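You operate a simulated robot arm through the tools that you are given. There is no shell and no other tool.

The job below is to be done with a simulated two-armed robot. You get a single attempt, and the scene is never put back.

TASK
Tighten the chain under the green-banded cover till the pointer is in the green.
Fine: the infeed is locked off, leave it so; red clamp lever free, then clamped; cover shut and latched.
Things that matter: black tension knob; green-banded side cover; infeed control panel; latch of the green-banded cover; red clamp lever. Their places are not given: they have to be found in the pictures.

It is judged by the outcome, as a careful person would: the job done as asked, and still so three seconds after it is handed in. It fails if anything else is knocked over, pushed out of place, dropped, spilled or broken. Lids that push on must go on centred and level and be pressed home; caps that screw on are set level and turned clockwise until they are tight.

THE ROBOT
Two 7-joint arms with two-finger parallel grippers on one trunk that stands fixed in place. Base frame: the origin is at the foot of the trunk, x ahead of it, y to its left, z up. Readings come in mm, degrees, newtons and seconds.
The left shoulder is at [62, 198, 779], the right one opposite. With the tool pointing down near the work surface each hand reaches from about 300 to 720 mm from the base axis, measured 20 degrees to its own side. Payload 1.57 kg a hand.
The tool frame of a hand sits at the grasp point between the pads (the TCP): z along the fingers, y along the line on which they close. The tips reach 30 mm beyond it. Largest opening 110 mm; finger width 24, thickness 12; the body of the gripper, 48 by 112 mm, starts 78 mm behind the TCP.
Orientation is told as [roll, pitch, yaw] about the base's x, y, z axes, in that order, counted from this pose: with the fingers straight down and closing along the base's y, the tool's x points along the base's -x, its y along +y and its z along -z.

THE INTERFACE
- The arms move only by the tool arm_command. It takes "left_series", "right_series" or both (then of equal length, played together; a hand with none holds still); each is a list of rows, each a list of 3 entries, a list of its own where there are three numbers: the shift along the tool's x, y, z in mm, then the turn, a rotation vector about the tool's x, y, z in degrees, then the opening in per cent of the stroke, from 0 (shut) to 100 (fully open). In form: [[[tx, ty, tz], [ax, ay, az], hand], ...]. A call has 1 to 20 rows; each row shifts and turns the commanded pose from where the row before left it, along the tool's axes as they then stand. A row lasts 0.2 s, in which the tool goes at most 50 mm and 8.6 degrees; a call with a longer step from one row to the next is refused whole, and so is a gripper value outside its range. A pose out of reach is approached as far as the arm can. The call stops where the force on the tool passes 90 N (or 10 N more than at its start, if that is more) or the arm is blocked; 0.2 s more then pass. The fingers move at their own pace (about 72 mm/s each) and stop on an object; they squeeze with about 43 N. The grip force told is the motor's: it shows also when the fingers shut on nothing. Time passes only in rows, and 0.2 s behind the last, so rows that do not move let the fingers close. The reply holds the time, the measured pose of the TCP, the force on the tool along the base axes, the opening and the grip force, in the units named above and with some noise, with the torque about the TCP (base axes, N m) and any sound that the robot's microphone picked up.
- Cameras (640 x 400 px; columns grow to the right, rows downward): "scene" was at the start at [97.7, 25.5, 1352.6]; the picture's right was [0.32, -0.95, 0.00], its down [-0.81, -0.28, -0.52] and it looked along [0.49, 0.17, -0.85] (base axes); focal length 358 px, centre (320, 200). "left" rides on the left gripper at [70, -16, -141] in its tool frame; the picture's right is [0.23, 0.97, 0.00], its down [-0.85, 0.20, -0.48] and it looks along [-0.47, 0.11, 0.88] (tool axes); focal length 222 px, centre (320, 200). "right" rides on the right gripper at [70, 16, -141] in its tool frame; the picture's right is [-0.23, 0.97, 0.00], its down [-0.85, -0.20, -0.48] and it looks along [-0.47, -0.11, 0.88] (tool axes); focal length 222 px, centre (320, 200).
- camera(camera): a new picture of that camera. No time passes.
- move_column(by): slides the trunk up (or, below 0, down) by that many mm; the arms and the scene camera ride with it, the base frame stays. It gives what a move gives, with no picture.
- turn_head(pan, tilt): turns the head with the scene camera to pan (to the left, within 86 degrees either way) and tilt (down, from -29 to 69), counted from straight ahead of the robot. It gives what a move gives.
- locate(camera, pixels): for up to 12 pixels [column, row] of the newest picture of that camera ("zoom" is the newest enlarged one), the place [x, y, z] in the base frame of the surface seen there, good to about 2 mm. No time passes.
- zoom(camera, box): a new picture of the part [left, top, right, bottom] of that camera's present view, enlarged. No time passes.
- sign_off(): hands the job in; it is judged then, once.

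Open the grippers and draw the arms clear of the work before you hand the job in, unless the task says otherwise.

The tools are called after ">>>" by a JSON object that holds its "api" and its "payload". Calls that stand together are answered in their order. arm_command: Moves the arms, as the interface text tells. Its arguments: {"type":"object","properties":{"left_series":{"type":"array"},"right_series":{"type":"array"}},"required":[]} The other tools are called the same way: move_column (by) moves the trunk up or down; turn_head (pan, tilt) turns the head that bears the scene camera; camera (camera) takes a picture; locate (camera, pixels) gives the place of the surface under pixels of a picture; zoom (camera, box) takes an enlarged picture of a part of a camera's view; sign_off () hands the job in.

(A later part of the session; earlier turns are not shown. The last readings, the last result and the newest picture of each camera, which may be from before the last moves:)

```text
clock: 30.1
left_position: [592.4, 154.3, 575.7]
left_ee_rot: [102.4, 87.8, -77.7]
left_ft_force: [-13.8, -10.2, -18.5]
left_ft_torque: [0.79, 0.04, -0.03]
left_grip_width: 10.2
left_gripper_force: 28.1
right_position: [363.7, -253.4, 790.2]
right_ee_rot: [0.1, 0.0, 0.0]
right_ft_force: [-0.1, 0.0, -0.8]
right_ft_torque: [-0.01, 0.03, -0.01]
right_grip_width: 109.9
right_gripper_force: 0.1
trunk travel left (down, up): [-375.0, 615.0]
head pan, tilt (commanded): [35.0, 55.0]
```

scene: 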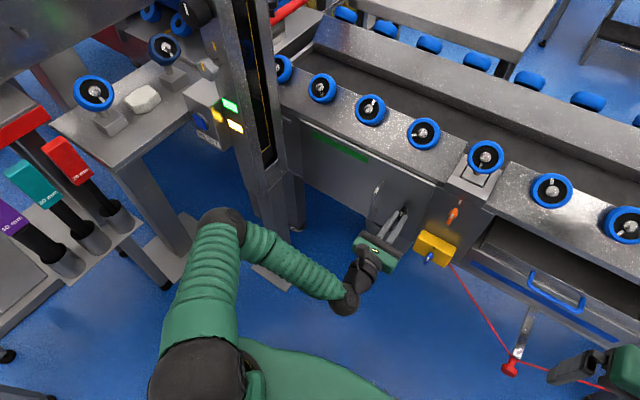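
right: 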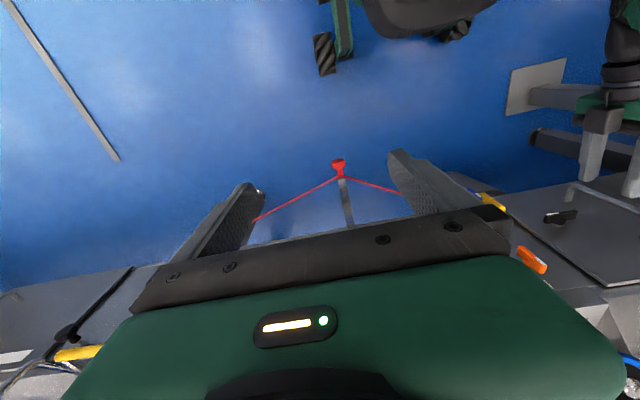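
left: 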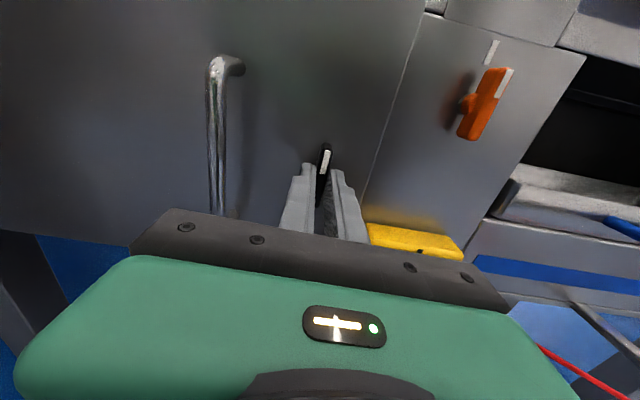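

Torque of 0.8 N m shows the end stop at 90°: the latch is open. I ease back, release, withdraw and go over to the door handle at y≈228 with the same hand orientation.

>>> {"api": "arm_command", "payload": {"left_series": [[[0, 0, 0], [0, 0, 4], 0], [[0, 0, 0], [0, 0, 0], 30], [[0, 0, 0], [0, 0, 0], 45], [[0, 0, -30], [0, 0, 0], 50], [[0, 0, -30], [0, 0, 0], 50], [[0, -37, 0], [0, 0, 0], 50], [[0, -36, 0], [0, 0, 0], 50], [[0, 0, 0], [0, 0, 0], 50]]}}

>>> {"api": "camera", "payload": {"camera": "left"}}

>>> {"api": "zoom", "payload": {"camera": "scene", "box": [300, 120, 480, 300]}}

```text
clock: 31.9
left_position: [531.6, 228.1, 579.0]
left_ee_rot: [-109.1, 88.2, 70.6]
left_ft_force: [-0.3, 0.4, -0.7]
left_ft_torque: [-0.04, 0.0, -0.03]
left_grip_width: 55.1
left_gripper_force: 0.0
right_position: [362.7, -251.6, 791.1]
right_ee_rot: [0.0, 0.1, 0.0]
right_ft_force: [-0.3, -0.2, -0.6]
right_ft_torque: [-0.01, 0.0, -0.02]
right_grip_width: 109.9
right_gripper_force: 0.0
trunk travel left (down, up): [-375.0, 615.0]
head pan, tilt (commanded): [35.0, 55.0]
```

```text
taken
```

left: 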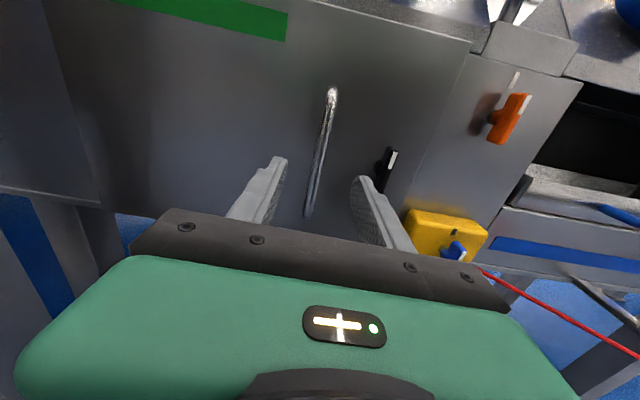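

```text
2.22 times, centred on (390, 210) of scene
```

zoom: 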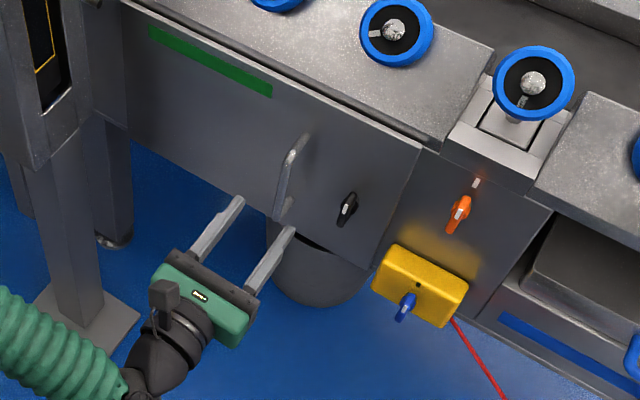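

The latch now stands vertical with its white end up, and the handle at (322,150) lies between the open fingers. I advance 63 mm and close on it.

>>> {"api": "arm_command", "payload": {"left_series": [[[0, 0, 21], [0, 0, 0], 50], [[0, 0, 21], [0, 0, 0], 50], [[0, 0, 21], [0, 0, 0], 50], [[0, 0, 0], [0, 0, 0], 25], [[0, 0, 0], [0, 0, 0], 0], [[0, 0, 0], [0, 0, 0], 0], [[0, 0, 0], [0, 0, 0], 0]]}}

>>> {"api": "camera", "payload": {"camera": "left"}}

```text
clock: 33.5
left_position: [596.6, 229.9, 578.8]
left_ee_rot: [-112.3, 88.3, 67.9]
left_ft_force: [1.0, 9.4, 2.4]
left_ft_torque: [-0.72, 0.21, 0.04]
left_grip_width: 12.3
left_gripper_force: 29.5
right_position: [363.6, -251.6, 790.5]
right_ee_rot: [-0.1, 0.0, 0.0]
right_ft_force: [0.4, 0.1, 0.2]
right_ft_torque: [0.02, -0.03, -0.01]
right_grip_width: 110.2
right_gripper_force: 0.1
trunk travel left (down, up): [-375.0, 615.0]
head pan, tilt (commanded): [35.0, 55.0]
```

```text
taken
```

left: 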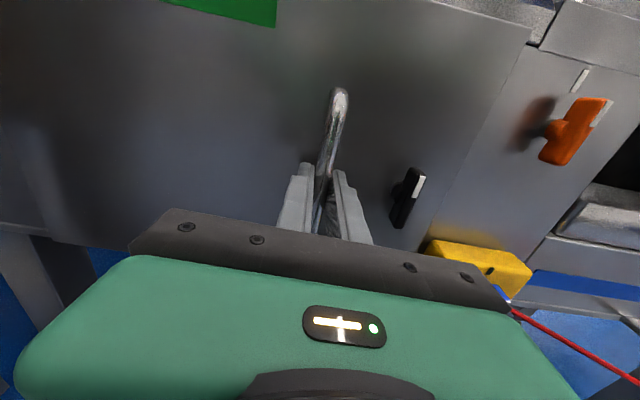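

The handle is gripped (12.3 mm). I pull along the arc about the assumed hinge at (643,483): two 4° rows as a test.

>>> {"api": "arm_command", "payload": {"left_series": [[[0, -3.8, -17.6], [-4, 0, 0], 0], [[0, -3.8, -17.6], [-4, 0, 0], 0], [[0, 0, 0], [0, 0, 0], 0]]}}

>>> {"api": "zoom", "payload": {"camera": "scene", "box": [280, 80, 480, 300]}}

```text
clock: 34.2
left_position: [560.0, 239.8, 578.9]
left_ee_rot: [-105.2, 88.2, 66.9]
left_ft_force: [5.0, 15.1, 5.7]
left_ft_torque: [-0.79, -0.28, 0.1]
left_grip_width: 12.5
left_gripper_force: 29.1
right_position: [363.5, -250.1, 790.4]
right_ee_rot: [-0.1, 0.0, -0.1]
right_ft_force: [-1.0, -0.1, 0.1]
right_ft_torque: [0.03, -0.03, 0.01]
right_grip_width: 110.0
right_gripper_force: 0.2
trunk travel left (down, up): [-375.0, 615.0]
head pan, tilt (commanded): [35.0, 55.0]
```

```text
1.82 times, centred on (380, 190) of scene
```

zoom: 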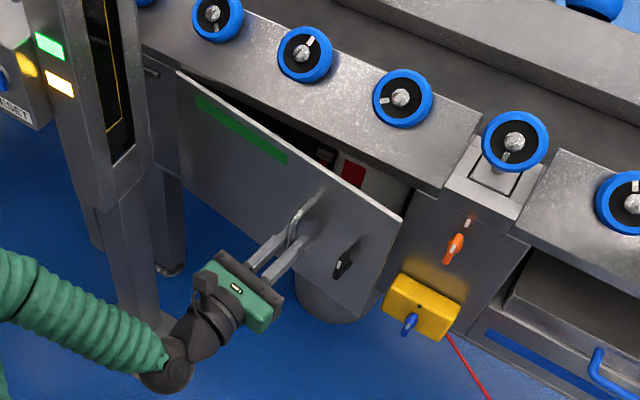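

The door swings open smoothly about its left edge. I continue the arc for 24° more with a little more leftward shift.

>>> {"api": "arm_command", "payload": {"left_series": [[[0, -4.6, -17.6], [-4, 0, 0], 0], [[0, -4.2, -17.6], [-4, 0, 0], 0], [[0, -4.2, -17.6], [-4, 0, 0], 0], [[0, -4.2, -17.6], [-4, 0, 0], 0], [[0, -4.0, -17.6], [-4, 0, 0], 0], [[0, -4.0, -17.6], [-4, 0, 0], 0], [[0, 0, 0], [0, 0, 0], 0]]}}

>>> {"api": "camera", "payload": {"camera": "scene"}}

```text
clock: 35.9
left_position: [466.9, 292.2, 580.3]
left_ee_rot: [-72.3, 88.3, 75.5]
left_ft_force: [-2.7, -3.5, -3.9]
left_ft_torque: [-0.46, 0.62, -0.04]
left_grip_width: 12.2
left_gripper_force: 28.8
right_position: [363.2, -251.2, 790.0]
right_ee_rot: [0.0, 0.0, 0.0]
right_ft_force: [-1.0, -0.7, 0.0]
right_ft_torque: [-0.02, 0.03, 0.0]
right_grip_width: 109.9
right_gripper_force: 0.1
trunk travel left (down, up): [-375.0, 615.0]
head pan, tilt (commanded): [35.0, 55.0]
```

```text
taken
```

scene: 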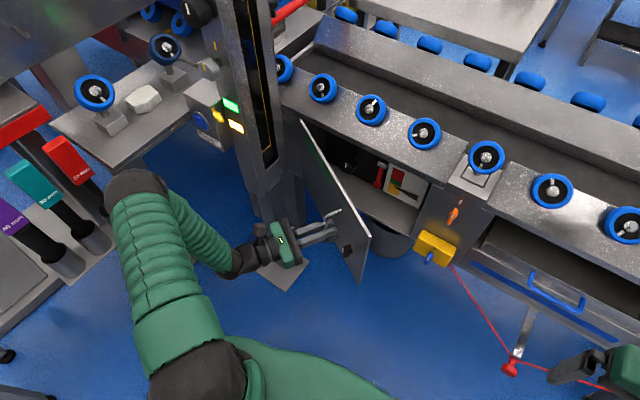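

The door is at about 32° and I can see a red part and coloured gauge inside near (390,180). I continue the arc 20° more.

>>> {"api": "arm_command", "payload": {"left_series": [[[0, -4.0, -17.6], [-4, 0, 0], 0], [[0, -4.0, -17.6], [-4, 0, 0], 0], [[0, -4.0, -17.6], [-4, 0, 0], 0], [[0, -4.0, -17.6], [-4, 0, 0], 0], [[0, -4.0, -17.6], [-4, 0, 0], 0], [[0, 0, 0], [0, 0, 0], 0]]}}

>>> {"api": "camera", "payload": {"camera": "scene"}}

>>> {"api": "zoom", "payload": {"camera": "scene", "box": [280, 100, 480, 260]}}

```text
clock: 37.2
left_position: [461.6, 299.2, 578.4]
left_ee_rot: [-69.8, 88.2, 76.0]
left_ft_force: [-19.0, -19.2, -20.2]
left_ft_torque: [-0.68, 0.19, -0.14]
left_grip_width: 12.2
left_gripper_force: 29.2
left hand out of reach, approached as far as the arm can: row 1, 2, 3, 4, 5
right_position: [362.4, -253.6, 789.7]
right_ee_rot: [0.0, 0.1, 0.1]
right_ft_force: [0.1, 0.5, -0.2]
right_ft_torque: [-0.02, 0.04, 0.01]
right_grip_width: 109.9
right_gripper_force: 0.0
trunk travel left (down, up): [-375.0, 615.0]
head pan, tilt (commanded): [35.0, 55.0]
```

```text
taken
```

scene: 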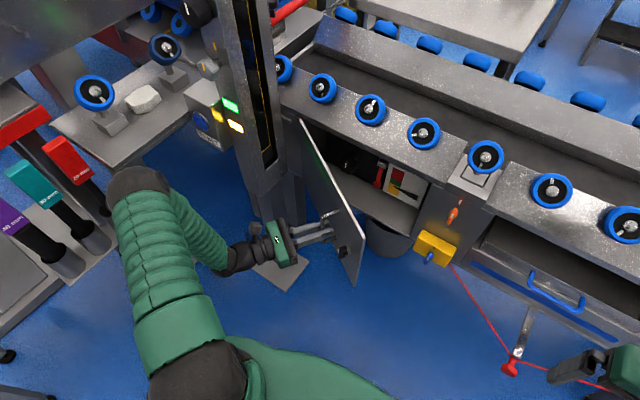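

```text
2.50 times, centred on (380, 180) of scene
```

zoom: 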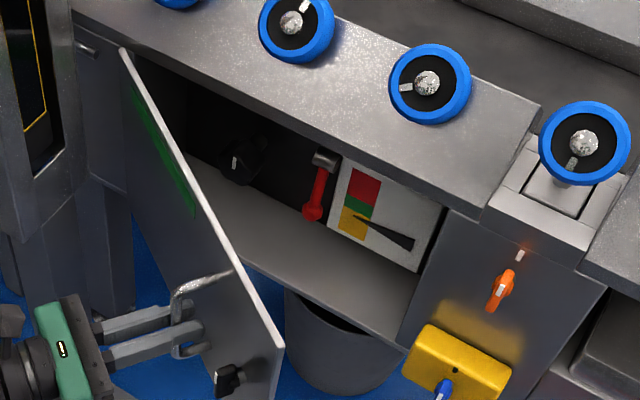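

The left hand reached its limit with the door at about 35°. Inside I see, in the zoom, a gauge with red/green/yellow bands and a black pointer on yellow (375,215), a red lever (318,190) and a black knob (240,160). I locate these.

>>> {"api": "locate", "payload": {"camera": "zoom", "pixels": [[365, 185], [360, 205], [352, 225], [358, 218], [410, 243], [324, 160], [318, 185], [313, 212], [240, 160], [233, 163], [262, 145], [345, 165]]}}

>>> {"api": "locate", "payload": {"camera": "zoom", "pixels": [[125, 55], [200, 200], [275, 340], [270, 100], [420, 200], [225, 300], [190, 150], [300, 250], [405, 330]]}}

>>> {"api": "zoom", "payload": {"camera": "scene", "box": [340, 140, 440, 220]}}

```text
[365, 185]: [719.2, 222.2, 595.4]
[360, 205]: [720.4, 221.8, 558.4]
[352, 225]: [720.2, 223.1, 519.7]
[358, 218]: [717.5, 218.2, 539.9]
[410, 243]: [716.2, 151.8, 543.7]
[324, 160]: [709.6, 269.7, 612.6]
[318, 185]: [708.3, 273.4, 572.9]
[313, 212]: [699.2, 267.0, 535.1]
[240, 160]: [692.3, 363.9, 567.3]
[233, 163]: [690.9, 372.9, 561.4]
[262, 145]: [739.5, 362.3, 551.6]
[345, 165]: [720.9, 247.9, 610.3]
```

```text
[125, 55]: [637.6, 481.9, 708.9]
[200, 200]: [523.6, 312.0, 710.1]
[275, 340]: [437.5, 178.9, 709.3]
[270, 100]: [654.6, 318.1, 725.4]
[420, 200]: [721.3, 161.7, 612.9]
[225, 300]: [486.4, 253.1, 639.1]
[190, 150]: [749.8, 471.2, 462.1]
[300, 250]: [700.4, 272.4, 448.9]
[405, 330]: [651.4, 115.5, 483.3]
```

```text
5.00 times, centred on (390, 180) of scene
```

zoom: 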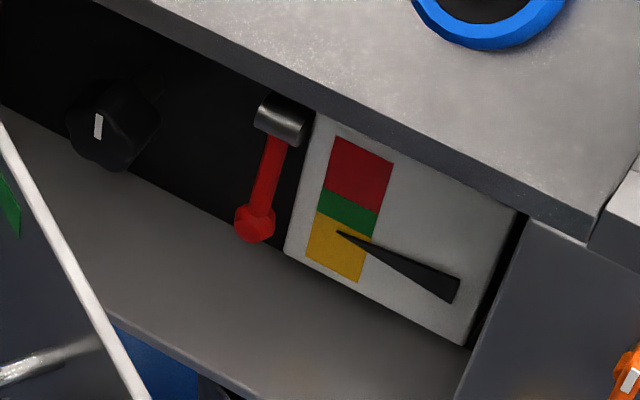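

The gauge sits at x≈720 (red z≈595, green ≈558, yellow ≈520 at y≈222), pointer tip at z≈540 in yellow; the red lever's pivot is (710,270,612) with its ball at (699,267,535); the black knob is around (691,365,565). To open the door fully I release the handle, rise while tipping the left hand down, so I can go over the door and push from inside.

>>> {"api": "arm_command", "payload": {"left_series": [[[0, 0, 0], [0, 0, 0], 30], [[0, 0, 0], [0, 0, 0], 60], [[0, 0, 0], [0, 0, 0], 60], [[18, 0, 0], [0, -8, 0], 60], [[17.8, 0, -2.5], [0, -8, 0], 60], [[17.3, 0, -5], [0, -8, 0], 60], [[16.4, 0, -7.3], [0, -8, 0], 60], [[15.3, 0, -9.5], [0, -8, 0], 60]]}}

>>> {"api": "camera", "payload": {"camera": "scene"}}

```text
clock: 39.0
left_position: [462.6, 300.1, 605.4]
left_ee_rot: [-8.1, 77.4, 138.1]
left_ft_force: [0.5, 0.4, -0.4]
left_ft_torque: [0.02, 0.02, -0.01]
left_grip_width: 66.1
left_gripper_force: 0.0
left hand out of reach, approached as far as the arm can: row 5, 6, 7, 8
right_position: [362.6, -251.2, 791.2]
right_ee_rot: [0.0, 0.0, -0.1]
right_ft_force: [-0.1, 0.0, -0.1]
right_ft_torque: [0.01, -0.01, 0.0]
right_grip_width: 109.9
right_gripper_force: 0.0
trunk travel left (down, up): [-375.0, 615.0]
head pan, tilt (commanded): [35.0, 55.0]
```

```text
taken
```

scene: 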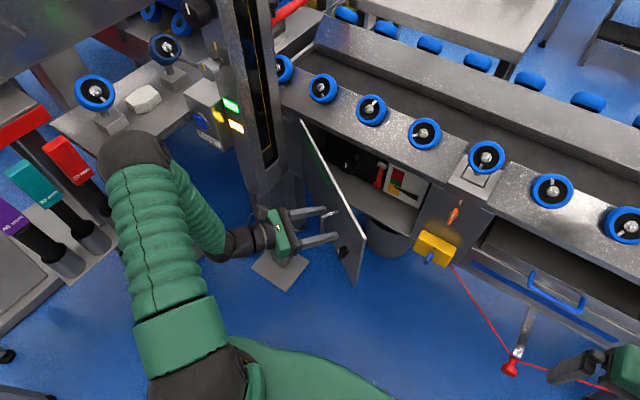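

The hand cannot tip down in this wrist posture. I try simply backing the left hand straight off the handle to see what freedom it has.

>>> {"api": "arm_command", "payload": {"left_series": [[[0, 0, -15], [0, 0, 0], 60], [[0, 0, -15], [0, 0, 0], 60], [[0, 0, 0], [0, 0, 0], 60]]}}

>>> {"api": "zoom", "payload": {"camera": "scene", "box": [80, 100, 400, 300]}}

```text
clock: 39.9
left_position: [451.3, 307.8, 608.6]
left_ee_rot: [-9.1, 77.3, 137.2]
left_ft_force: [0.3, -0.2, 0.0]
left_ft_torque: [-0.02, -0.01, -0.01]
left_grip_width: 66.2
left_gripper_force: 0.1
left hand out of reach, approached as far as the arm can: row 2
right_position: [364.6, -250.3, 789.6]
right_ee_rot: [-0.1, 0.0, -0.1]
right_ft_force: [0.2, 0.0, 0.4]
right_ft_torque: [0.01, -0.01, 0.0]
right_grip_width: 109.8
right_gripper_force: 0.0
trunk travel left (down, up): [-375.0, 615.0]
head pan, tilt (commanded): [35.0, 55.0]
```

```text
2.00 times, centred on (240, 200) of scene
```

zoom: 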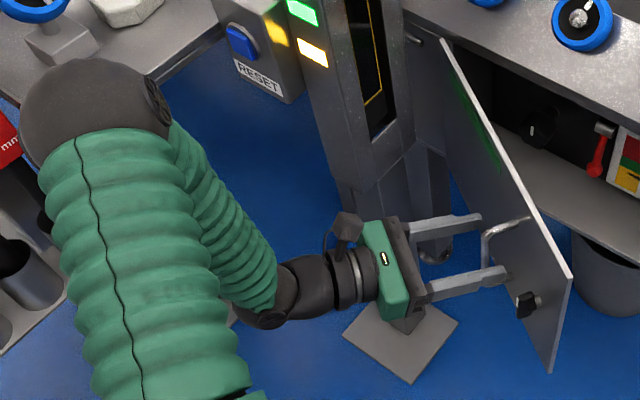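

I try lifting the left hand straight up with the orientation kept, since the open fingers only straddle the vertical bar.

>>> {"api": "arm_command", "payload": {"left_series": [[[15, 0, -3], [0, 0, 0], 60], [[15, 0, -3], [0, 0, 0], 60], [[15, 0, -3], [0, 0, 0], 60], [[15, 0, -3], [0, 0, 0], 60]]}}

>>> {"api": "camera", "payload": {"camera": "scene"}}

```text
clock: 40.9
left_position: [450.4, 308.8, 609.4]
left_ee_rot: [-9.1, 77.4, 137.2]
left_ft_force: [1.0, 1.0, 1.4]
left_ft_torque: [0.04, -0.02, -0.01]
left_grip_width: 65.9
left_gripper_force: 0.0
left hand out of reach, approached as far as the arm can: row 1, 2, 3, 4
right_position: [363.0, -250.8, 791.5]
right_ee_rot: [-0.1, 0.1, 0.0]
right_ft_force: [0.5, -0.1, -0.1]
right_ft_torque: [0.03, 0.04, 0.03]
right_grip_width: 110.1
right_gripper_force: 0.1
trunk travel left (down, up): [-375.0, 615.0]
head pan, tilt (commanded): [35.0, 55.0]
```

```text
taken
```

scene: 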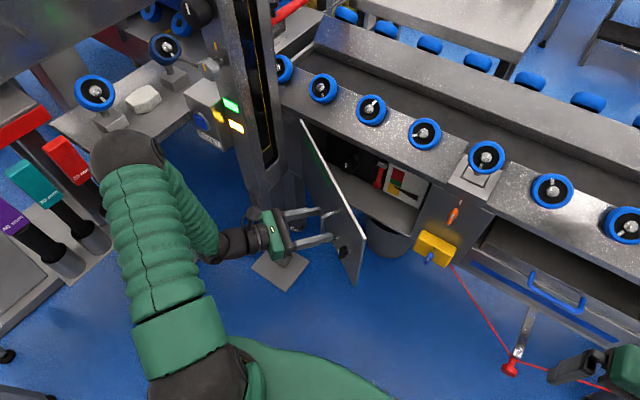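

The arm is at a joint corner here. I check elbow clearance to consider raising the trunk instead (which lifts the hand straight up off the handle).

>>> {"api": "locate", "payload": {"camera": "scene", "pixels": [[125, 150], [100, 160], [150, 165], [60, 40], [20, 60], [200, 110], [205, 245], [165, 300], [30, 115], [85, 25], [240, 240], [190, 360]]}}

>>> {"api": "turn_head", "payload": {"pan": 55, "tilt": 45}}

>>> {"api": "camera", "payload": {"camera": "scene"}}

```text
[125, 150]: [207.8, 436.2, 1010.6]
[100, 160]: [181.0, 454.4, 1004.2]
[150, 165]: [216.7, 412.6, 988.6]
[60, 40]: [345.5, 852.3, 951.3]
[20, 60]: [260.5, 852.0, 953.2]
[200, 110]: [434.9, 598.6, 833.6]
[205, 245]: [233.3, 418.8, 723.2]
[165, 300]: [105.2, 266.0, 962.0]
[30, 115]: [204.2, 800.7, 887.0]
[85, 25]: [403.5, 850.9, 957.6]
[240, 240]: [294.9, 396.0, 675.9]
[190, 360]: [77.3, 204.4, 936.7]
```

```text
clock: 41.7
left_position: [450.1, 308.1, 608.5]
left_ee_rot: [-9.1, 77.4, 137.1]
left_ft_force: [0.1, -0.5, 0.0]
left_ft_torque: [0.05, -0.02, -0.01]
left_grip_width: 65.9
left_gripper_force: 0.1
right_position: [362.5, -250.7, 791.0]
right_ee_rot: [0.0, 0.0, 0.0]
right_ft_force: [-1.2, 1.0, 1.1]
right_ft_torque: [0.01, -0.03, 0.02]
right_grip_width: 109.9
right_gripper_force: 0.0
trunk travel left (down, up): [-375.0, 615.0]
head pan, tilt (commanded): [55.0, 45.0]
```

```text
taken
```

scene: 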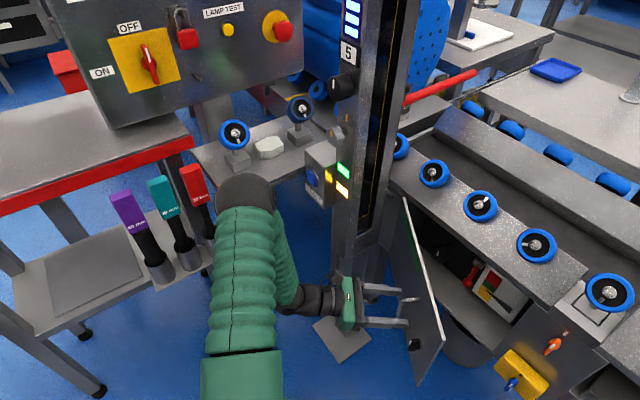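

The elbow (205,435,1000) has nothing near it (control panel is at y≈852), so raising the trunk is safe. I raise it 175 mm, lifting the open fingers straight up off the handle and above the door top (708).

>>> {"api": "move_column", "payload": {"by": 175}}

>>> {"api": "turn_head", "payload": {"pan": 35, "tilt": 60}}

>>> {"api": "camera", "payload": {"camera": "scene"}}

```text
clock: 43.6
left_position: [450.5, 308.3, 784.1]
left_ee_rot: [-9.1, 77.5, 137.3]
left_ft_force: [0.0, 0.6, -0.3]
left_ft_torque: [0.0, -0.01, 0.01]
left_grip_width: 65.8
left_gripper_force: 0.1
right_position: [363.4, -251.5, 964.8]
right_ee_rot: [0.0, -0.1, 0.0]
right_ft_force: [0.0, -1.3, 0.0]
right_ft_torque: [-0.02, -0.01, -0.01]
right_grip_width: 110.2
right_gripper_force: 0.0
trunk travel left (down, up): [-550.0, 440.0]
head pan, tilt (commanded): [55.0, 45.0]
```

```text
clock: 44.5
left_position: [451.3, 307.5, 784.3]
left_ee_rot: [-9.1, 77.4, 137.2]
left_ft_force: [-0.4, 0.3, 0.1]
left_ft_torque: [0.0, 0.03, 0.01]
left_grip_width: 65.8
left_gripper_force: 0.1
right_position: [364.2, -250.7, 965.6]
right_ee_rot: [0.0, 0.0, 0.1]
right_ft_force: [-0.3, 0.4, -0.9]
right_ft_torque: [0.01, -0.01, -0.01]
right_grip_width: 110.0
right_gripper_force: 0.1
trunk travel left (down, up): [-550.0, 440.0]
head pan, tilt (commanded): [35.0, 60.0]
```

```text
taken
```

scene: 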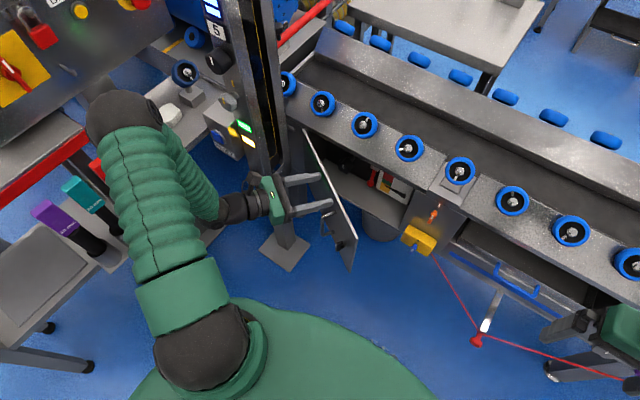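

The hand is above the door now. I raise the trunk 60 mm more for margin, then unwind the left wrist by +90° while easing forward over the door.

>>> {"api": "move_column", "payload": {"by": 60}}

>>> {"api": "arm_command", "payload": {"left_series": [[[0, 0, 8], [0, 0, 8.2], 60], [[0, 0, 8], [0, 0, 8.2], 60], [[0, 0, 8], [0, 0, 8.2], 40], [[0, 0, 8], [0, 0, 8.2], 20], [[0, 0, 8], [0, 0, 8.2], 0], [[0, 0, 8], [0, 0, 8.2], 0], [[0, 0, 8], [0, 0, 8.2], 0], [[0, 0, 8], [0, 0, 8.2], 0], [[0, 0, 8], [0, 0, 8.2], 0], [[0, 0, 8], [0, 0, 8.2], 0], [[0, 0, 8], [0, 0, 8], 0], [[0, 0, 0], [0, 0, 0], 0]]}}

>>> {"api": "camera", "payload": {"camera": "scene"}}

```text
clock: 45.5
left_position: [450.2, 308.5, 843.7]
left_ee_rot: [-9.0, 77.5, 137.2]
left_ft_force: [-0.1, 0.4, 0.3]
left_ft_torque: [0.03, 0.0, -0.01]
left_grip_width: 65.9
left_gripper_force: 0.0
right_position: [363.0, -250.4, 1024.7]
right_ee_rot: [-0.1, 0.0, 0.0]
right_ft_force: [0.7, -0.3, 0.8]
right_ft_torque: [-0.01, -0.02, -0.01]
right_grip_width: 109.7
right_gripper_force: 0.1
trunk travel left (down, up): [-610.0, 380.0]
head pan, tilt (commanded): [35.0, 60.0]
```

```text
clock: 48.1
left_position: [522.8, 259.7, 825.7]
left_ee_rot: [-77.6, -2.2, 56.1]
left_ft_force: [0.2, 0.5, -0.6]
left_ft_torque: [-0.01, 0.02, -0.01]
left_grip_width: 0.0
left_gripper_force: 21.1
right_position: [363.7, -251.1, 1025.4]
right_ee_rot: [-0.1, 0.0, 0.0]
right_ft_force: [-0.7, -0.4, 0.2]
right_ft_torque: [-0.05, -0.02, 0.0]
right_grip_width: 110.2
right_gripper_force: 0.0
trunk travel left (down, up): [-610.0, 380.0]
head pan, tilt (commanded): [35.0, 60.0]
```

```text
taken
```

scene: 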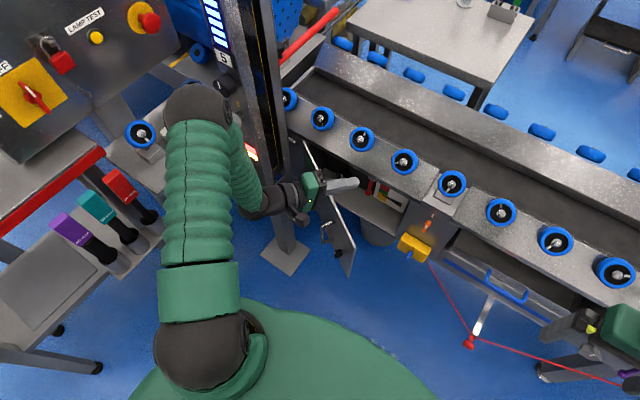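

The fingers are closed, at (523,260,826), just inside the door line. I tip the hand to point straight down (10 rows about tool x), then check.

>>> {"api": "arm_command", "payload": {"left_series": [[[0, 0, 3], [-7.76, 0, 0], 0], [[0, 0, 3], [-7.76, 0, 0], 0], [[0, 0, 3], [-7.76, 0, 0], 0], [[0, 0, 3], [-7.76, 0, 0], 0], [[0, 0, 3], [-7.76, 0, 0], 0], [[0, 0, 0], [-7.76, 0, 0], 0], [[0, 0, 0], [-7.76, 0, 0], 0], [[0, 0, 0], [-7.76, 0, 0], 0], [[0, 0, 0], [-7.76, 0, 0], 0], [[0, 0, 0], [-7.76, 0, 0], 0], [[0, 0, 0], [0, 0, 0], 0]]}}

>>> {"api": "camera", "payload": {"camera": "scene"}}

>>> {"api": "camera", "payload": {"camera": "left"}}

```text
clock: 50.5
left_position: [534.6, 254.6, 819.3]
left_ee_rot: [-11.6, -1.8, 56.2]
left_ft_force: [0.2, 0.6, -1.2]
left_ft_torque: [-0.02, 0.01, 0.0]
left_grip_width: 0.1
left_gripper_force: 21.0
left hand out of reach, approached as far as the arm can: row 9, 10
right_position: [363.9, -249.9, 1025.9]
right_ee_rot: [-0.2, 0.0, 0.1]
right_ft_force: [0.4, 0.7, 1.3]
right_ft_torque: [-0.02, 0.03, -0.01]
right_grip_width: 110.2
right_gripper_force: 0.1
trunk travel left (down, up): [-610.0, 380.0]
head pan, tilt (commanded): [35.0, 60.0]
```

```text
taken
```

scene: 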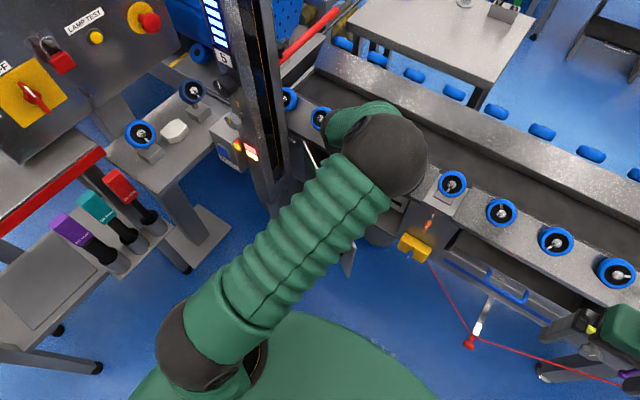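

```text
taken
```

left: 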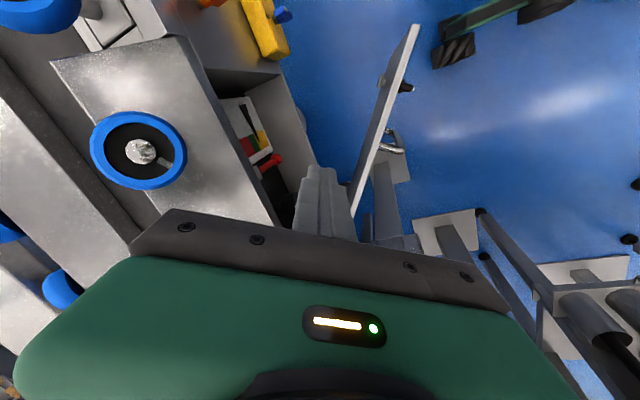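

The hand now points nearly straight down at (535,255,819) just inside the door; the left camera shows the door edge to the right of the fingers. I check the elbow and the distance to the door.

>>> {"api": "locate", "payload": {"camera": "scene", "pixels": [[385, 155], [410, 165], [360, 115], [400, 190]]}}

>>> {"api": "locate", "payload": {"camera": "left", "pixels": [[325, 175], [415, 35], [385, 115], [360, 190], [340, 235], [140, 150]]}}

```text
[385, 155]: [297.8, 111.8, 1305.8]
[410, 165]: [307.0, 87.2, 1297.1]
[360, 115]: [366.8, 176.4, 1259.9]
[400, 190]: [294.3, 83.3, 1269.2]
```

```text
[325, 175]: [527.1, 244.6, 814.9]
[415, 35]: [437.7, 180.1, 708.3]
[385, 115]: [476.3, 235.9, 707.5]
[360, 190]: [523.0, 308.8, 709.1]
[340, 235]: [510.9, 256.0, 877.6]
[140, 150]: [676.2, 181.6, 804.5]
```

The elbow is high at z≈1306 and clear; the TCP is about 39 mm inside the door. I lower the trunk 130 mm so the closed fingertips reach about 48 mm below the door's top edge, on its inner side.

>>> {"api": "move_column", "payload": {"by": -130}}

>>> {"api": "arm_command", "payload": {"left_series": [[[0, 18, -3.6], [0, 0, 0], 0], [[-0.5, 17.5, -3.6], [0, 0, 0], 0], [[-0.5, 17.5, -3.6], [0, 0, 0], 0], [[-0.5, 17.5, -3.6], [0, 0, 0], 0], [[0, 0, 0], [0, 0, 0], 0]]}}

>>> {"api": "camera", "payload": {"camera": "left"}}

>>> {"api": "camera", "payload": {"camera": "scene"}}

```text
clock: 52.0
left_position: [533.6, 253.5, 689.3]
left_ee_rot: [-11.6, -2.1, 56.1]
left_ft_force: [-0.1, 0.3, 0.0]
left_ft_torque: [0.01, 0.02, 0.02]
left_grip_width: 0.0
left_gripper_force: 21.5
right_position: [362.7, -252.1, 895.5]
right_ee_rot: [0.0, 0.0, -0.1]
right_ft_force: [-0.1, 0.1, -0.3]
right_ft_torque: [-0.01, 0.0, 0.0]
right_grip_width: 110.0
right_gripper_force: 0.0
trunk travel left (down, up): [-480.0, 510.0]
head pan, tilt (commanded): [35.0, 60.0]
```

```text
clock: 53.2
left_position: [475.5, 295.0, 688.0]
left_ee_rot: [-11.6, -2.0, 56.2]
left_ft_force: [0.3, 0.3, 0.1]
left_ft_torque: [-0.02, 0.02, -0.01]
left_grip_width: 0.0
left_gripper_force: 21.2
right_position: [363.2, -252.8, 895.9]
right_ee_rot: [0.0, 0.0, 0.0]
right_ft_force: [-0.3, 0.1, -0.5]
right_ft_torque: [0.0, 0.01, -0.02]
right_grip_width: 110.3
right_gripper_force: 0.1
trunk travel left (down, up): [-480.0, 510.0]
head pan, tilt (commanded): [35.0, 60.0]
```

```text
taken
```

left: 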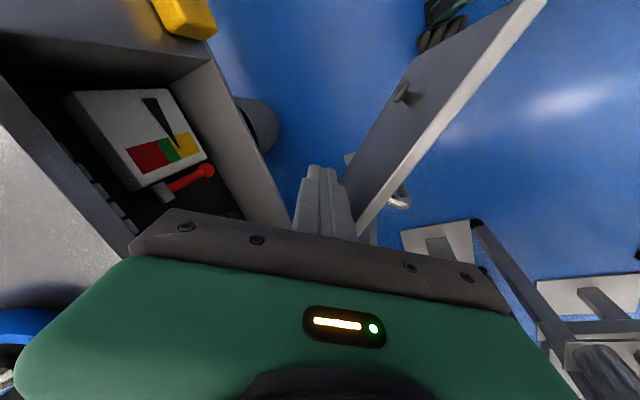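

```text
taken
```

scene: 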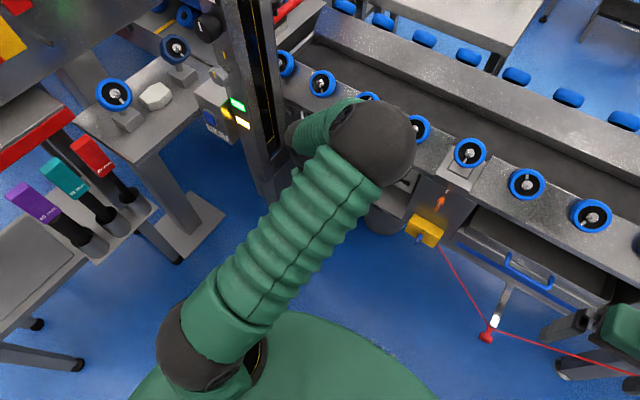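

The door moves with the finger without effort. I keep pushing along the arc to about 60°, then 72°.

>>> {"api": "arm_command", "payload": {"left_series": [[[-3, 15.5, -3.2], [0, 0, 0], 0], [[-4, 15.5, -3.2], [0, 0, 0], 0], [[-5, 15.5, -3.2], [0, 0, 0], 0], [[-6, 15.5, -3.2], [0, 0, 0], 0], [[-8, 14.7, -3], [0, 0, 0], 0], [[-8.5, 14.7, -3], [0, 0, 0], 0], [[-8.7, 14.7, -3], [0, 0, 0], 0], [[0, 0, 0], [0, 0, 0], 0]]}}

>>> {"api": "camera", "payload": {"camera": "left"}}

>>> {"api": "camera", "payload": {"camera": "scene"}}

```text
clock: 55.0
left_position: [408.0, 391.7, 689.8]
left_ee_rot: [-11.6, -2.1, 56.1]
left_ft_force: [-0.4, 0.0, 0.9]
left_ft_torque: [-0.02, -0.02, 0.0]
left_grip_width: 0.2
left_gripper_force: 20.9
right_position: [362.5, -251.7, 894.6]
right_ee_rot: [0.0, -0.1, 0.0]
right_ft_force: [0.2, -0.4, -0.2]
right_ft_torque: [0.0, -0.02, -0.01]
right_grip_width: 110.0
right_gripper_force: 0.0
trunk travel left (down, up): [-480.0, 510.0]
head pan, tilt (commanded): [35.0, 60.0]
```

```text
taken
```

left: 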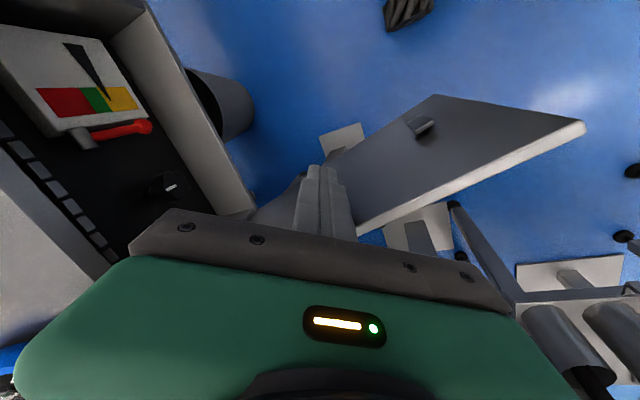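

```text
taken
```

scene: 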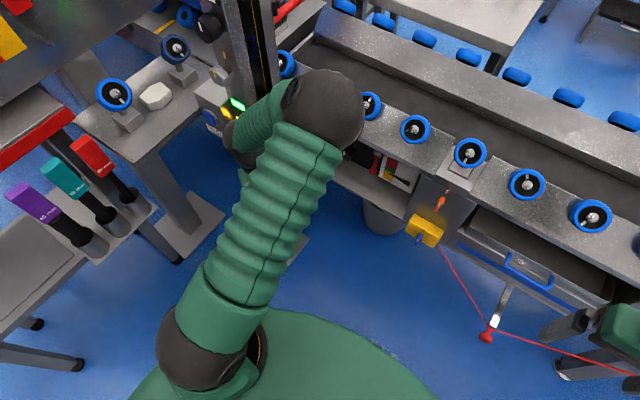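

The door is at about 72° now and the left camera sees the gauge, lever and knob from above. I push on gently to about 86°.

>>> {"api": "arm_command", "payload": {"left_series": [[[-9, 10.5, -2.1], [0, 0, 0], 0], [[-9.4, 10.5, -2.1], [0, 0, 0], 0], [[-9.4, 10.5, -2.1], [0, 0, 0], 0], [[-9.4, 10.5, -2.1], [0, 0, 0], 0], [[0, 0, 0], [0, 0, 0], 0]]}}

>>> {"api": "camera", "payload": {"camera": "left"}}

```text
clock: 56.2
left_position: [392.9, 444.5, 689.4]
left_ee_rot: [-11.6, -2.1, 56.1]
left_ft_force: [0.4, -1.1, -0.7]
left_ft_torque: [-0.01, -0.01, 0.01]
left_grip_width: 0.0
left_gripper_force: 21.7
right_position: [362.5, -252.0, 895.3]
right_ee_rot: [0.0, 0.0, 0.0]
right_ft_force: [0.1, 0.3, -0.8]
right_ft_torque: [0.01, -0.01, 0.01]
right_grip_width: 109.9
right_gripper_force: 0.0
trunk travel left (down, up): [-480.0, 510.0]
head pan, tilt (commanded): [35.0, 60.0]
```

```text
taken
```

left: 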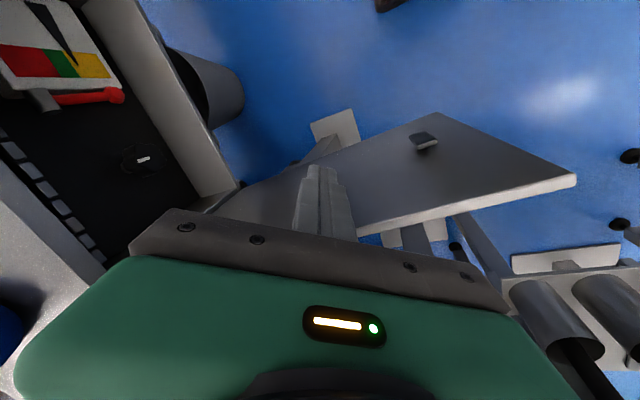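

No resistance so far. I locate the door's top edge and the inside parts from this view.

>>> {"api": "locate", "payload": {"camera": "left", "pixels": [[570, 178], [440, 215], [365, 235], [120, 97], [42, 100], [140, 160], [75, 97], [435, 145], [560, 180]]}}

>>> {"api": "zoom", "payload": {"camera": "left", "box": [0, 0, 260, 220]}}

```text
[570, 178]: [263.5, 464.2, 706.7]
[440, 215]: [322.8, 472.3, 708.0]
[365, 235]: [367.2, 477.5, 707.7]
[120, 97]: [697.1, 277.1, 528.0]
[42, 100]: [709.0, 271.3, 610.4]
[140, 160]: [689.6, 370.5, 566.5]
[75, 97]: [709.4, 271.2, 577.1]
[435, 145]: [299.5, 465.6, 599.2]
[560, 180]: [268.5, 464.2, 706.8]
```

```text
1.82 times, centred on (130, 110) of left
```

zoom: 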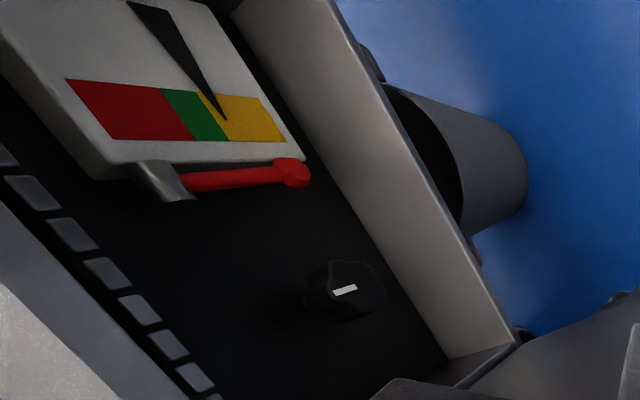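

The door is at about 83°. I push it 13 mm more towards 87°, watching the force, then withdraw from it.

>>> {"api": "arm_command", "payload": {"left_series": [[[-5.4, 3.5, -0.7], [0, 0, 0], 0], [[-5.4, 3.5, -0.7], [0, 0, 0], 0], [[0, 0, 0], [0, 0, 0], 0]]}}

>>> {"api": "camera", "payload": {"camera": "left"}}

```text
clock: 57.0
left_position: [394.1, 458.4, 690.3]
left_ee_rot: [-11.7, -2.0, 56.1]
left_ft_force: [0.5, 0.6, -0.7]
left_ft_torque: [0.04, -0.02, -0.02]
left_grip_width: 0.0
left_gripper_force: 21.1
right_position: [364.0, -250.9, 896.7]
right_ee_rot: [0.0, 0.0, -0.1]
right_ft_force: [-0.1, -0.5, -1.0]
right_ft_torque: [0.0, -0.01, -0.01]
right_grip_width: 109.9
right_gripper_force: 0.1
trunk travel left (down, up): [-480.0, 510.0]
head pan, tilt (commanded): [35.0, 60.0]
```

```text
taken
```

left: 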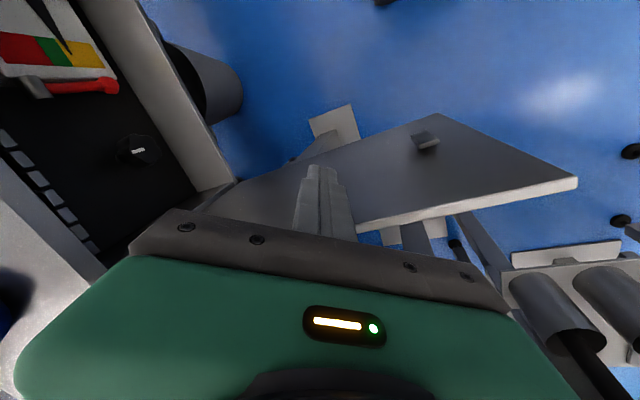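

The door now stands at about 87° and stays. I move the left hand away from it, up and to the right, before tipping it forward again.

>>> {"api": "arm_command", "payload": {"left_series": [[[9.4, -31.5, -5.5], [0, 0, 0], 0], [[9.4, -31.5, -5.5], [0, 0, 0], 0], [[9.4, -31.5, -5.5], [0, 0, 0], 0], [[9.4, -31.5, -5.5], [0, 0, 0], 0], [[9.4, -31.5, -5.5], [0, 0, 0], 0], [[9.4, -31.5, -5.5], [0, 0, 0], 0], [[0, 0, 0], [7.8, 0, 0], 0], [[0, 0, 0], [7.8, 0, 0], 0], [[0, 0, 0], [7.8, 0, 0], 0], [[0, 0, 0], [7.8, 0, 0], 0], [[0, 0, 0], [7.8, 0, 0], 0], [[0, 0, 0], [7.8, 0, 0], 0], [[0, 0, 0], [7.8, 0, 0], 0], [[0, 0, 0], [7.8, 0, 0], 0], [[0, 0, 0], [7.8, 0, 0], 0], [[0, 0, 0], [7.8, 0, 0], 0], [[0, 0, 0], [0, 0, 0], 0]]}}

>>> {"api": "camera", "payload": {"camera": "scene"}}

```text
clock: 60.6
left_position: [509.2, 311.2, 759.1]
left_ee_rot: [-89.7, -2.0, 56.2]
left_ft_force: [-0.9, -0.5, -0.6]
left_ft_torque: [0.01, 0.02, 0.03]
left_grip_width: 0.0
left_gripper_force: 21.3
right_position: [363.8, -251.0, 895.0]
right_ee_rot: [0.0, -0.2, 0.1]
right_ft_force: [-0.1, 0.1, 0.5]
right_ft_torque: [-0.03, 0.0, 0.0]
right_grip_width: 110.3
right_gripper_force: 0.1
trunk travel left (down, up): [-480.0, 510.0]
head pan, tilt (commanded): [35.0, 60.0]
```

```text
taken
```

scene: 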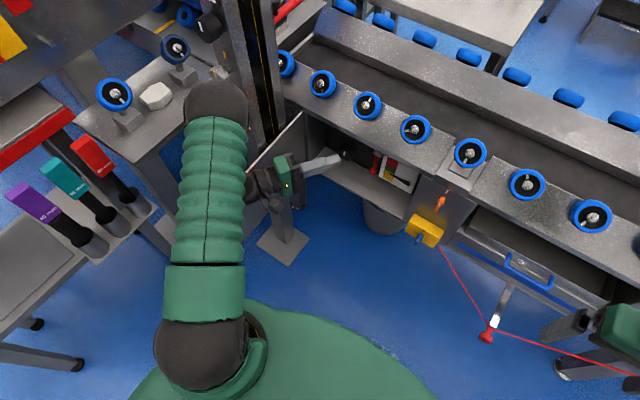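

The hand is horizontal but yawed 34° right. I yaw it to point straight at the machine and move it to y≈270 in front of the lever, still above the door's height.

>>> {"api": "arm_command", "payload": {"left_series": [[[5, 0, 8], [0, -6.8, 0], 0], [[5, 0, 8], [0, -6.8, 0], 0], [[5, 0, 6], [0, -6.8, 0], 0], [[5, 0, 4], [0, -6.8, 0], 0], [[5, 0, 0], [0, -6.8, 0], 0], [[0, 0, 0], [0, 0, 0], 0]]}}

>>> {"api": "camera", "payload": {"camera": "scene"}}

```text
clock: 62.0
left_position: [524.3, 275.6, 757.5]
left_ee_rot: [-90.7, -1.9, 90.3]
left_ft_force: [-0.2, -1.0, -0.5]
left_ft_torque: [-0.02, 0.02, 0.0]
left_grip_width: 0.0
left_gripper_force: 21.6
right_position: [363.7, -251.1, 895.2]
right_ee_rot: [0.1, -0.1, 0.1]
right_ft_force: [1.1, 0.4, 0.3]
right_ft_torque: [-0.02, -0.01, -0.01]
right_grip_width: 110.0
right_gripper_force: 0.0
trunk travel left (down, up): [-480.0, 510.0]
head pan, tilt (commanded): [35.0, 60.0]
```

```text
taken
```

scene: 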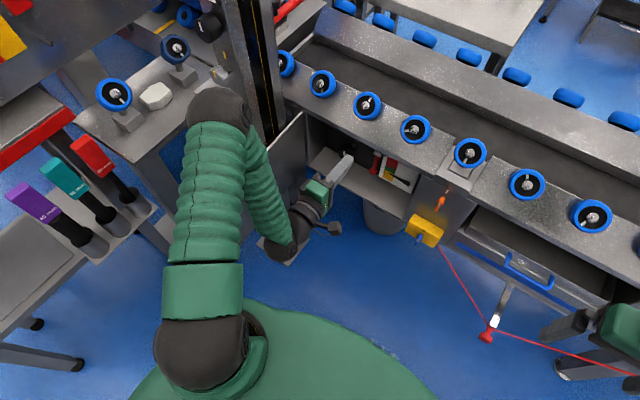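

I check the forearm's clearance to the open door before lowering the trunk.

>>> {"api": "locate", "payload": {"camera": "scene", "pixels": [[215, 110], [245, 130], [258, 170], [268, 200], [275, 180], [280, 245], [300, 116], [255, 160], [250, 165], [270, 150], [240, 100]]}}

>>> {"api": "camera", "payload": {"camera": "left"}}

```text
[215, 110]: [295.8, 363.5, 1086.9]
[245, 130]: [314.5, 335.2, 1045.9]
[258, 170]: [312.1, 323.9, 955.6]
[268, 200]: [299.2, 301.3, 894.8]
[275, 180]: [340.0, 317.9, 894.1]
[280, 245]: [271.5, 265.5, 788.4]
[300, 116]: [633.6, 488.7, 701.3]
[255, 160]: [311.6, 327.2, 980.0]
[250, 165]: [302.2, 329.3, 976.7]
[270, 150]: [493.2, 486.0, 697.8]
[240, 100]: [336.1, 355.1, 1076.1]
```

```text
taken
```

left: 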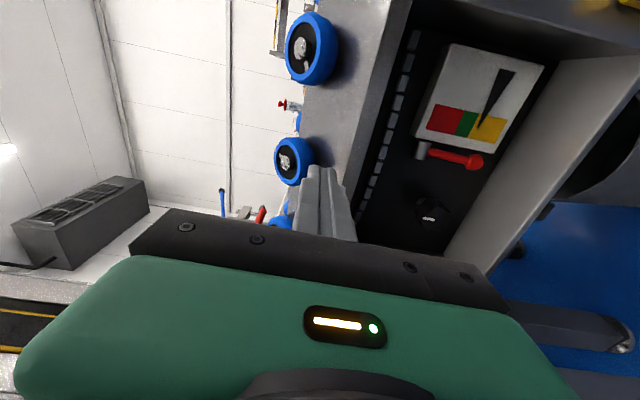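

The left arm stays at y<370 while the door is at y≈465–488: clear. I lower the trunk 150 mm so the hand is level with the opening, then look.

>>> {"api": "move_column", "payload": {"by": -150}}

>>> {"api": "camera", "payload": {"camera": "left"}}

>>> {"api": "camera", "payload": {"camera": "scene"}}

>>> {"api": "zoom", "payload": {"camera": "scene", "box": [280, 100, 480, 260]}}

```text
clock: 63.8
left_position: [524.0, 276.5, 607.9]
left_ee_rot: [-90.7, -1.9, 90.3]
left_ft_force: [0.8, -0.2, 0.0]
left_ft_torque: [-0.01, -0.01, -0.01]
left_grip_width: 0.0
left_gripper_force: 20.9
right_position: [363.2, -251.7, 746.3]
right_ee_rot: [0.0, -0.1, 0.0]
right_ft_force: [0.4, 0.0, 0.3]
right_ft_torque: [0.0, 0.01, 0.01]
right_grip_width: 109.8
right_gripper_force: 0.0
trunk travel left (down, up): [-330.0, 660.0]
head pan, tilt (commanded): [35.0, 60.0]
```

```text
taken
```

left: 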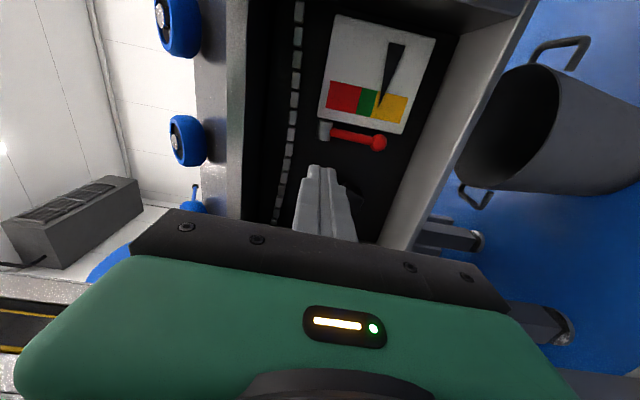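

```text
taken
```

scene: 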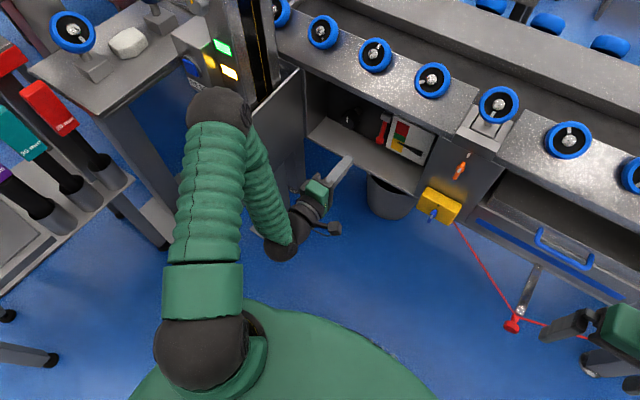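

```text
2.50 times, centred on (380, 180) of scene
```

zoom: 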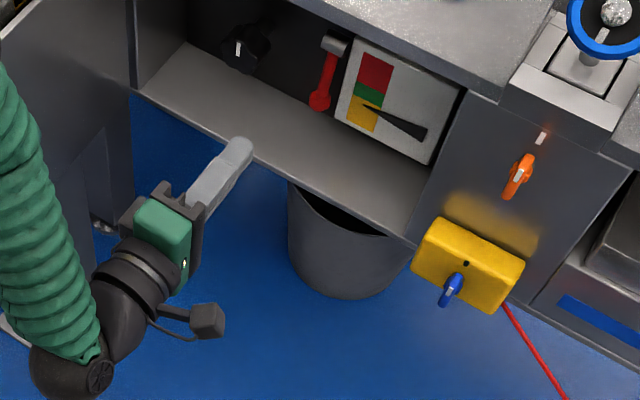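

Now everything inside is in view. I take exact places of the lever, its ball, the gauge bands, and the pointer from the left camera and the scene zoom.

>>> {"api": "zoom", "payload": {"camera": "left", "box": [270, 0, 450, 240]}}

>>> {"api": "locate", "payload": {"camera": "left", "pixels": [[324, 130], [340, 133], [355, 136], [370, 139], [379, 142], [380, 108], [365, 100], [378, 90], [395, 108], [399, 50], [345, 185], [330, 110]]}}

>>> {"api": "locate", "payload": {"camera": "scene", "pixels": [[404, 128], [401, 137], [398, 147], [394, 143], [375, 119], [375, 121], [377, 130]]}}

```text
1.67 times, centred on (360, 120) of left
```

zoom: 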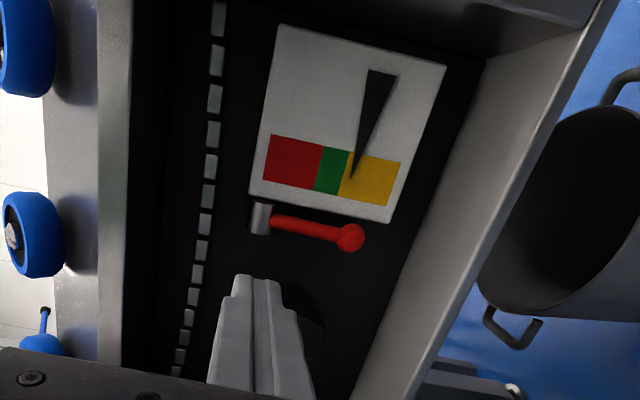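

```text
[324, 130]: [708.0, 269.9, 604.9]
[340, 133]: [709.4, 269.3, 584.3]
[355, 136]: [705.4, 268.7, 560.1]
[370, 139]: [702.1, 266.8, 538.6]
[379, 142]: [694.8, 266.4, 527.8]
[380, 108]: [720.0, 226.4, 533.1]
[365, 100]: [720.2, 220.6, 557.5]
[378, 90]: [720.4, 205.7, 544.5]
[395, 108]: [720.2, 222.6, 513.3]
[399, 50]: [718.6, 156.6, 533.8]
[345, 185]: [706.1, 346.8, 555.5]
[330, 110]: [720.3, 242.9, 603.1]
```

```text
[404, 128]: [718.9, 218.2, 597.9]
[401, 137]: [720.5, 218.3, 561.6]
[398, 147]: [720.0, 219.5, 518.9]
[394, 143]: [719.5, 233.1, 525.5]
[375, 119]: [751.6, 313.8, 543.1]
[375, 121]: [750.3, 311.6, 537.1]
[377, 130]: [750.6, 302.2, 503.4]
```

Lever: pivot at (708,270,606), ball at (≈703,266,528). I'll first test pushing it to the right (−y) from its free left side with the closed fingertips: move to y≈292, z≈538 in front of it, then in to tips at x≈710.

>>> {"api": "arm_command", "payload": {"left_series": [[[-4, 17.5, 15], [0, 0, 0], 0], [[-4, 17.5, 15], [0, 0, 0], 0], [[-4, 17.5, 15], [0, 0, 0], 0], [[-4, 17.5, 15], [0, 0, 0], 0], [[0, 0, 24], [0, 0, 0], 0], [[0, 0, 24], [0, 0, 0], 0], [[0, 0, 24], [0, 0, 0], 0], [[0, 0, 22], [0, 0, 0], 0], [[0, 0, 0], [0, 0, 0], 0]]}}

>>> {"api": "camera", "payload": {"camera": "left"}}

>>> {"api": "zoom", "payload": {"camera": "scene", "box": [280, 60, 480, 220]}}

```text
clock: 65.8
left_position: [678.7, 292.9, 540.7]
left_ee_rot: [-90.8, -1.8, 90.2]
left_ft_force: [0.4, 0.3, 0.4]
left_ft_torque: [0.01, 0.02, 0.02]
left_grip_width: 0.0
left_gripper_force: 21.0
right_position: [363.4, -252.7, 745.6]
right_ee_rot: [0.0, 0.0, 0.0]
right_ft_force: [-0.2, -0.4, -0.1]
right_ft_torque: [0.01, -0.02, 0.0]
right_grip_width: 110.0
right_gripper_force: 0.1
trunk travel left (down, up): [-330.0, 660.0]
head pan, tilt (commanded): [35.0, 60.0]
```

```text
taken
```

left: 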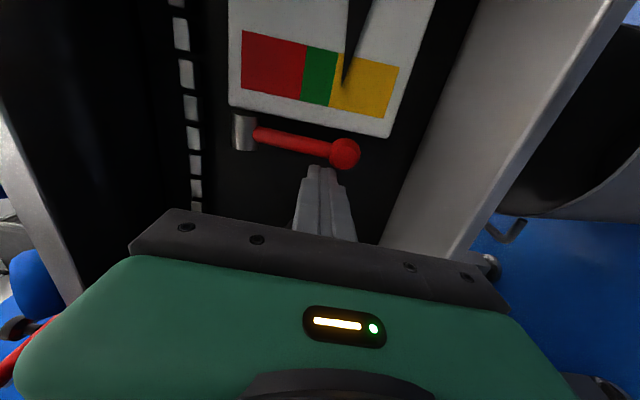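

```text
2.50 times, centred on (380, 140) of scene
```

zoom: 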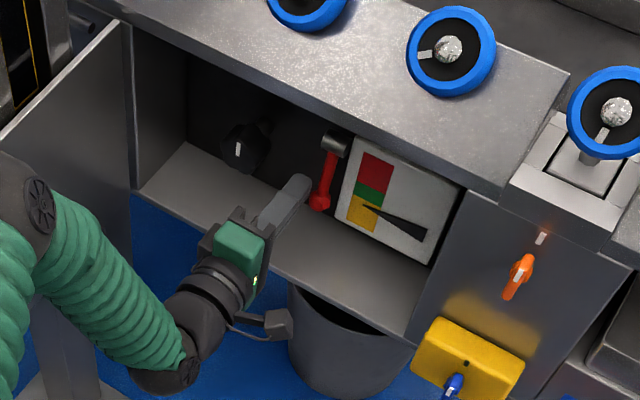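

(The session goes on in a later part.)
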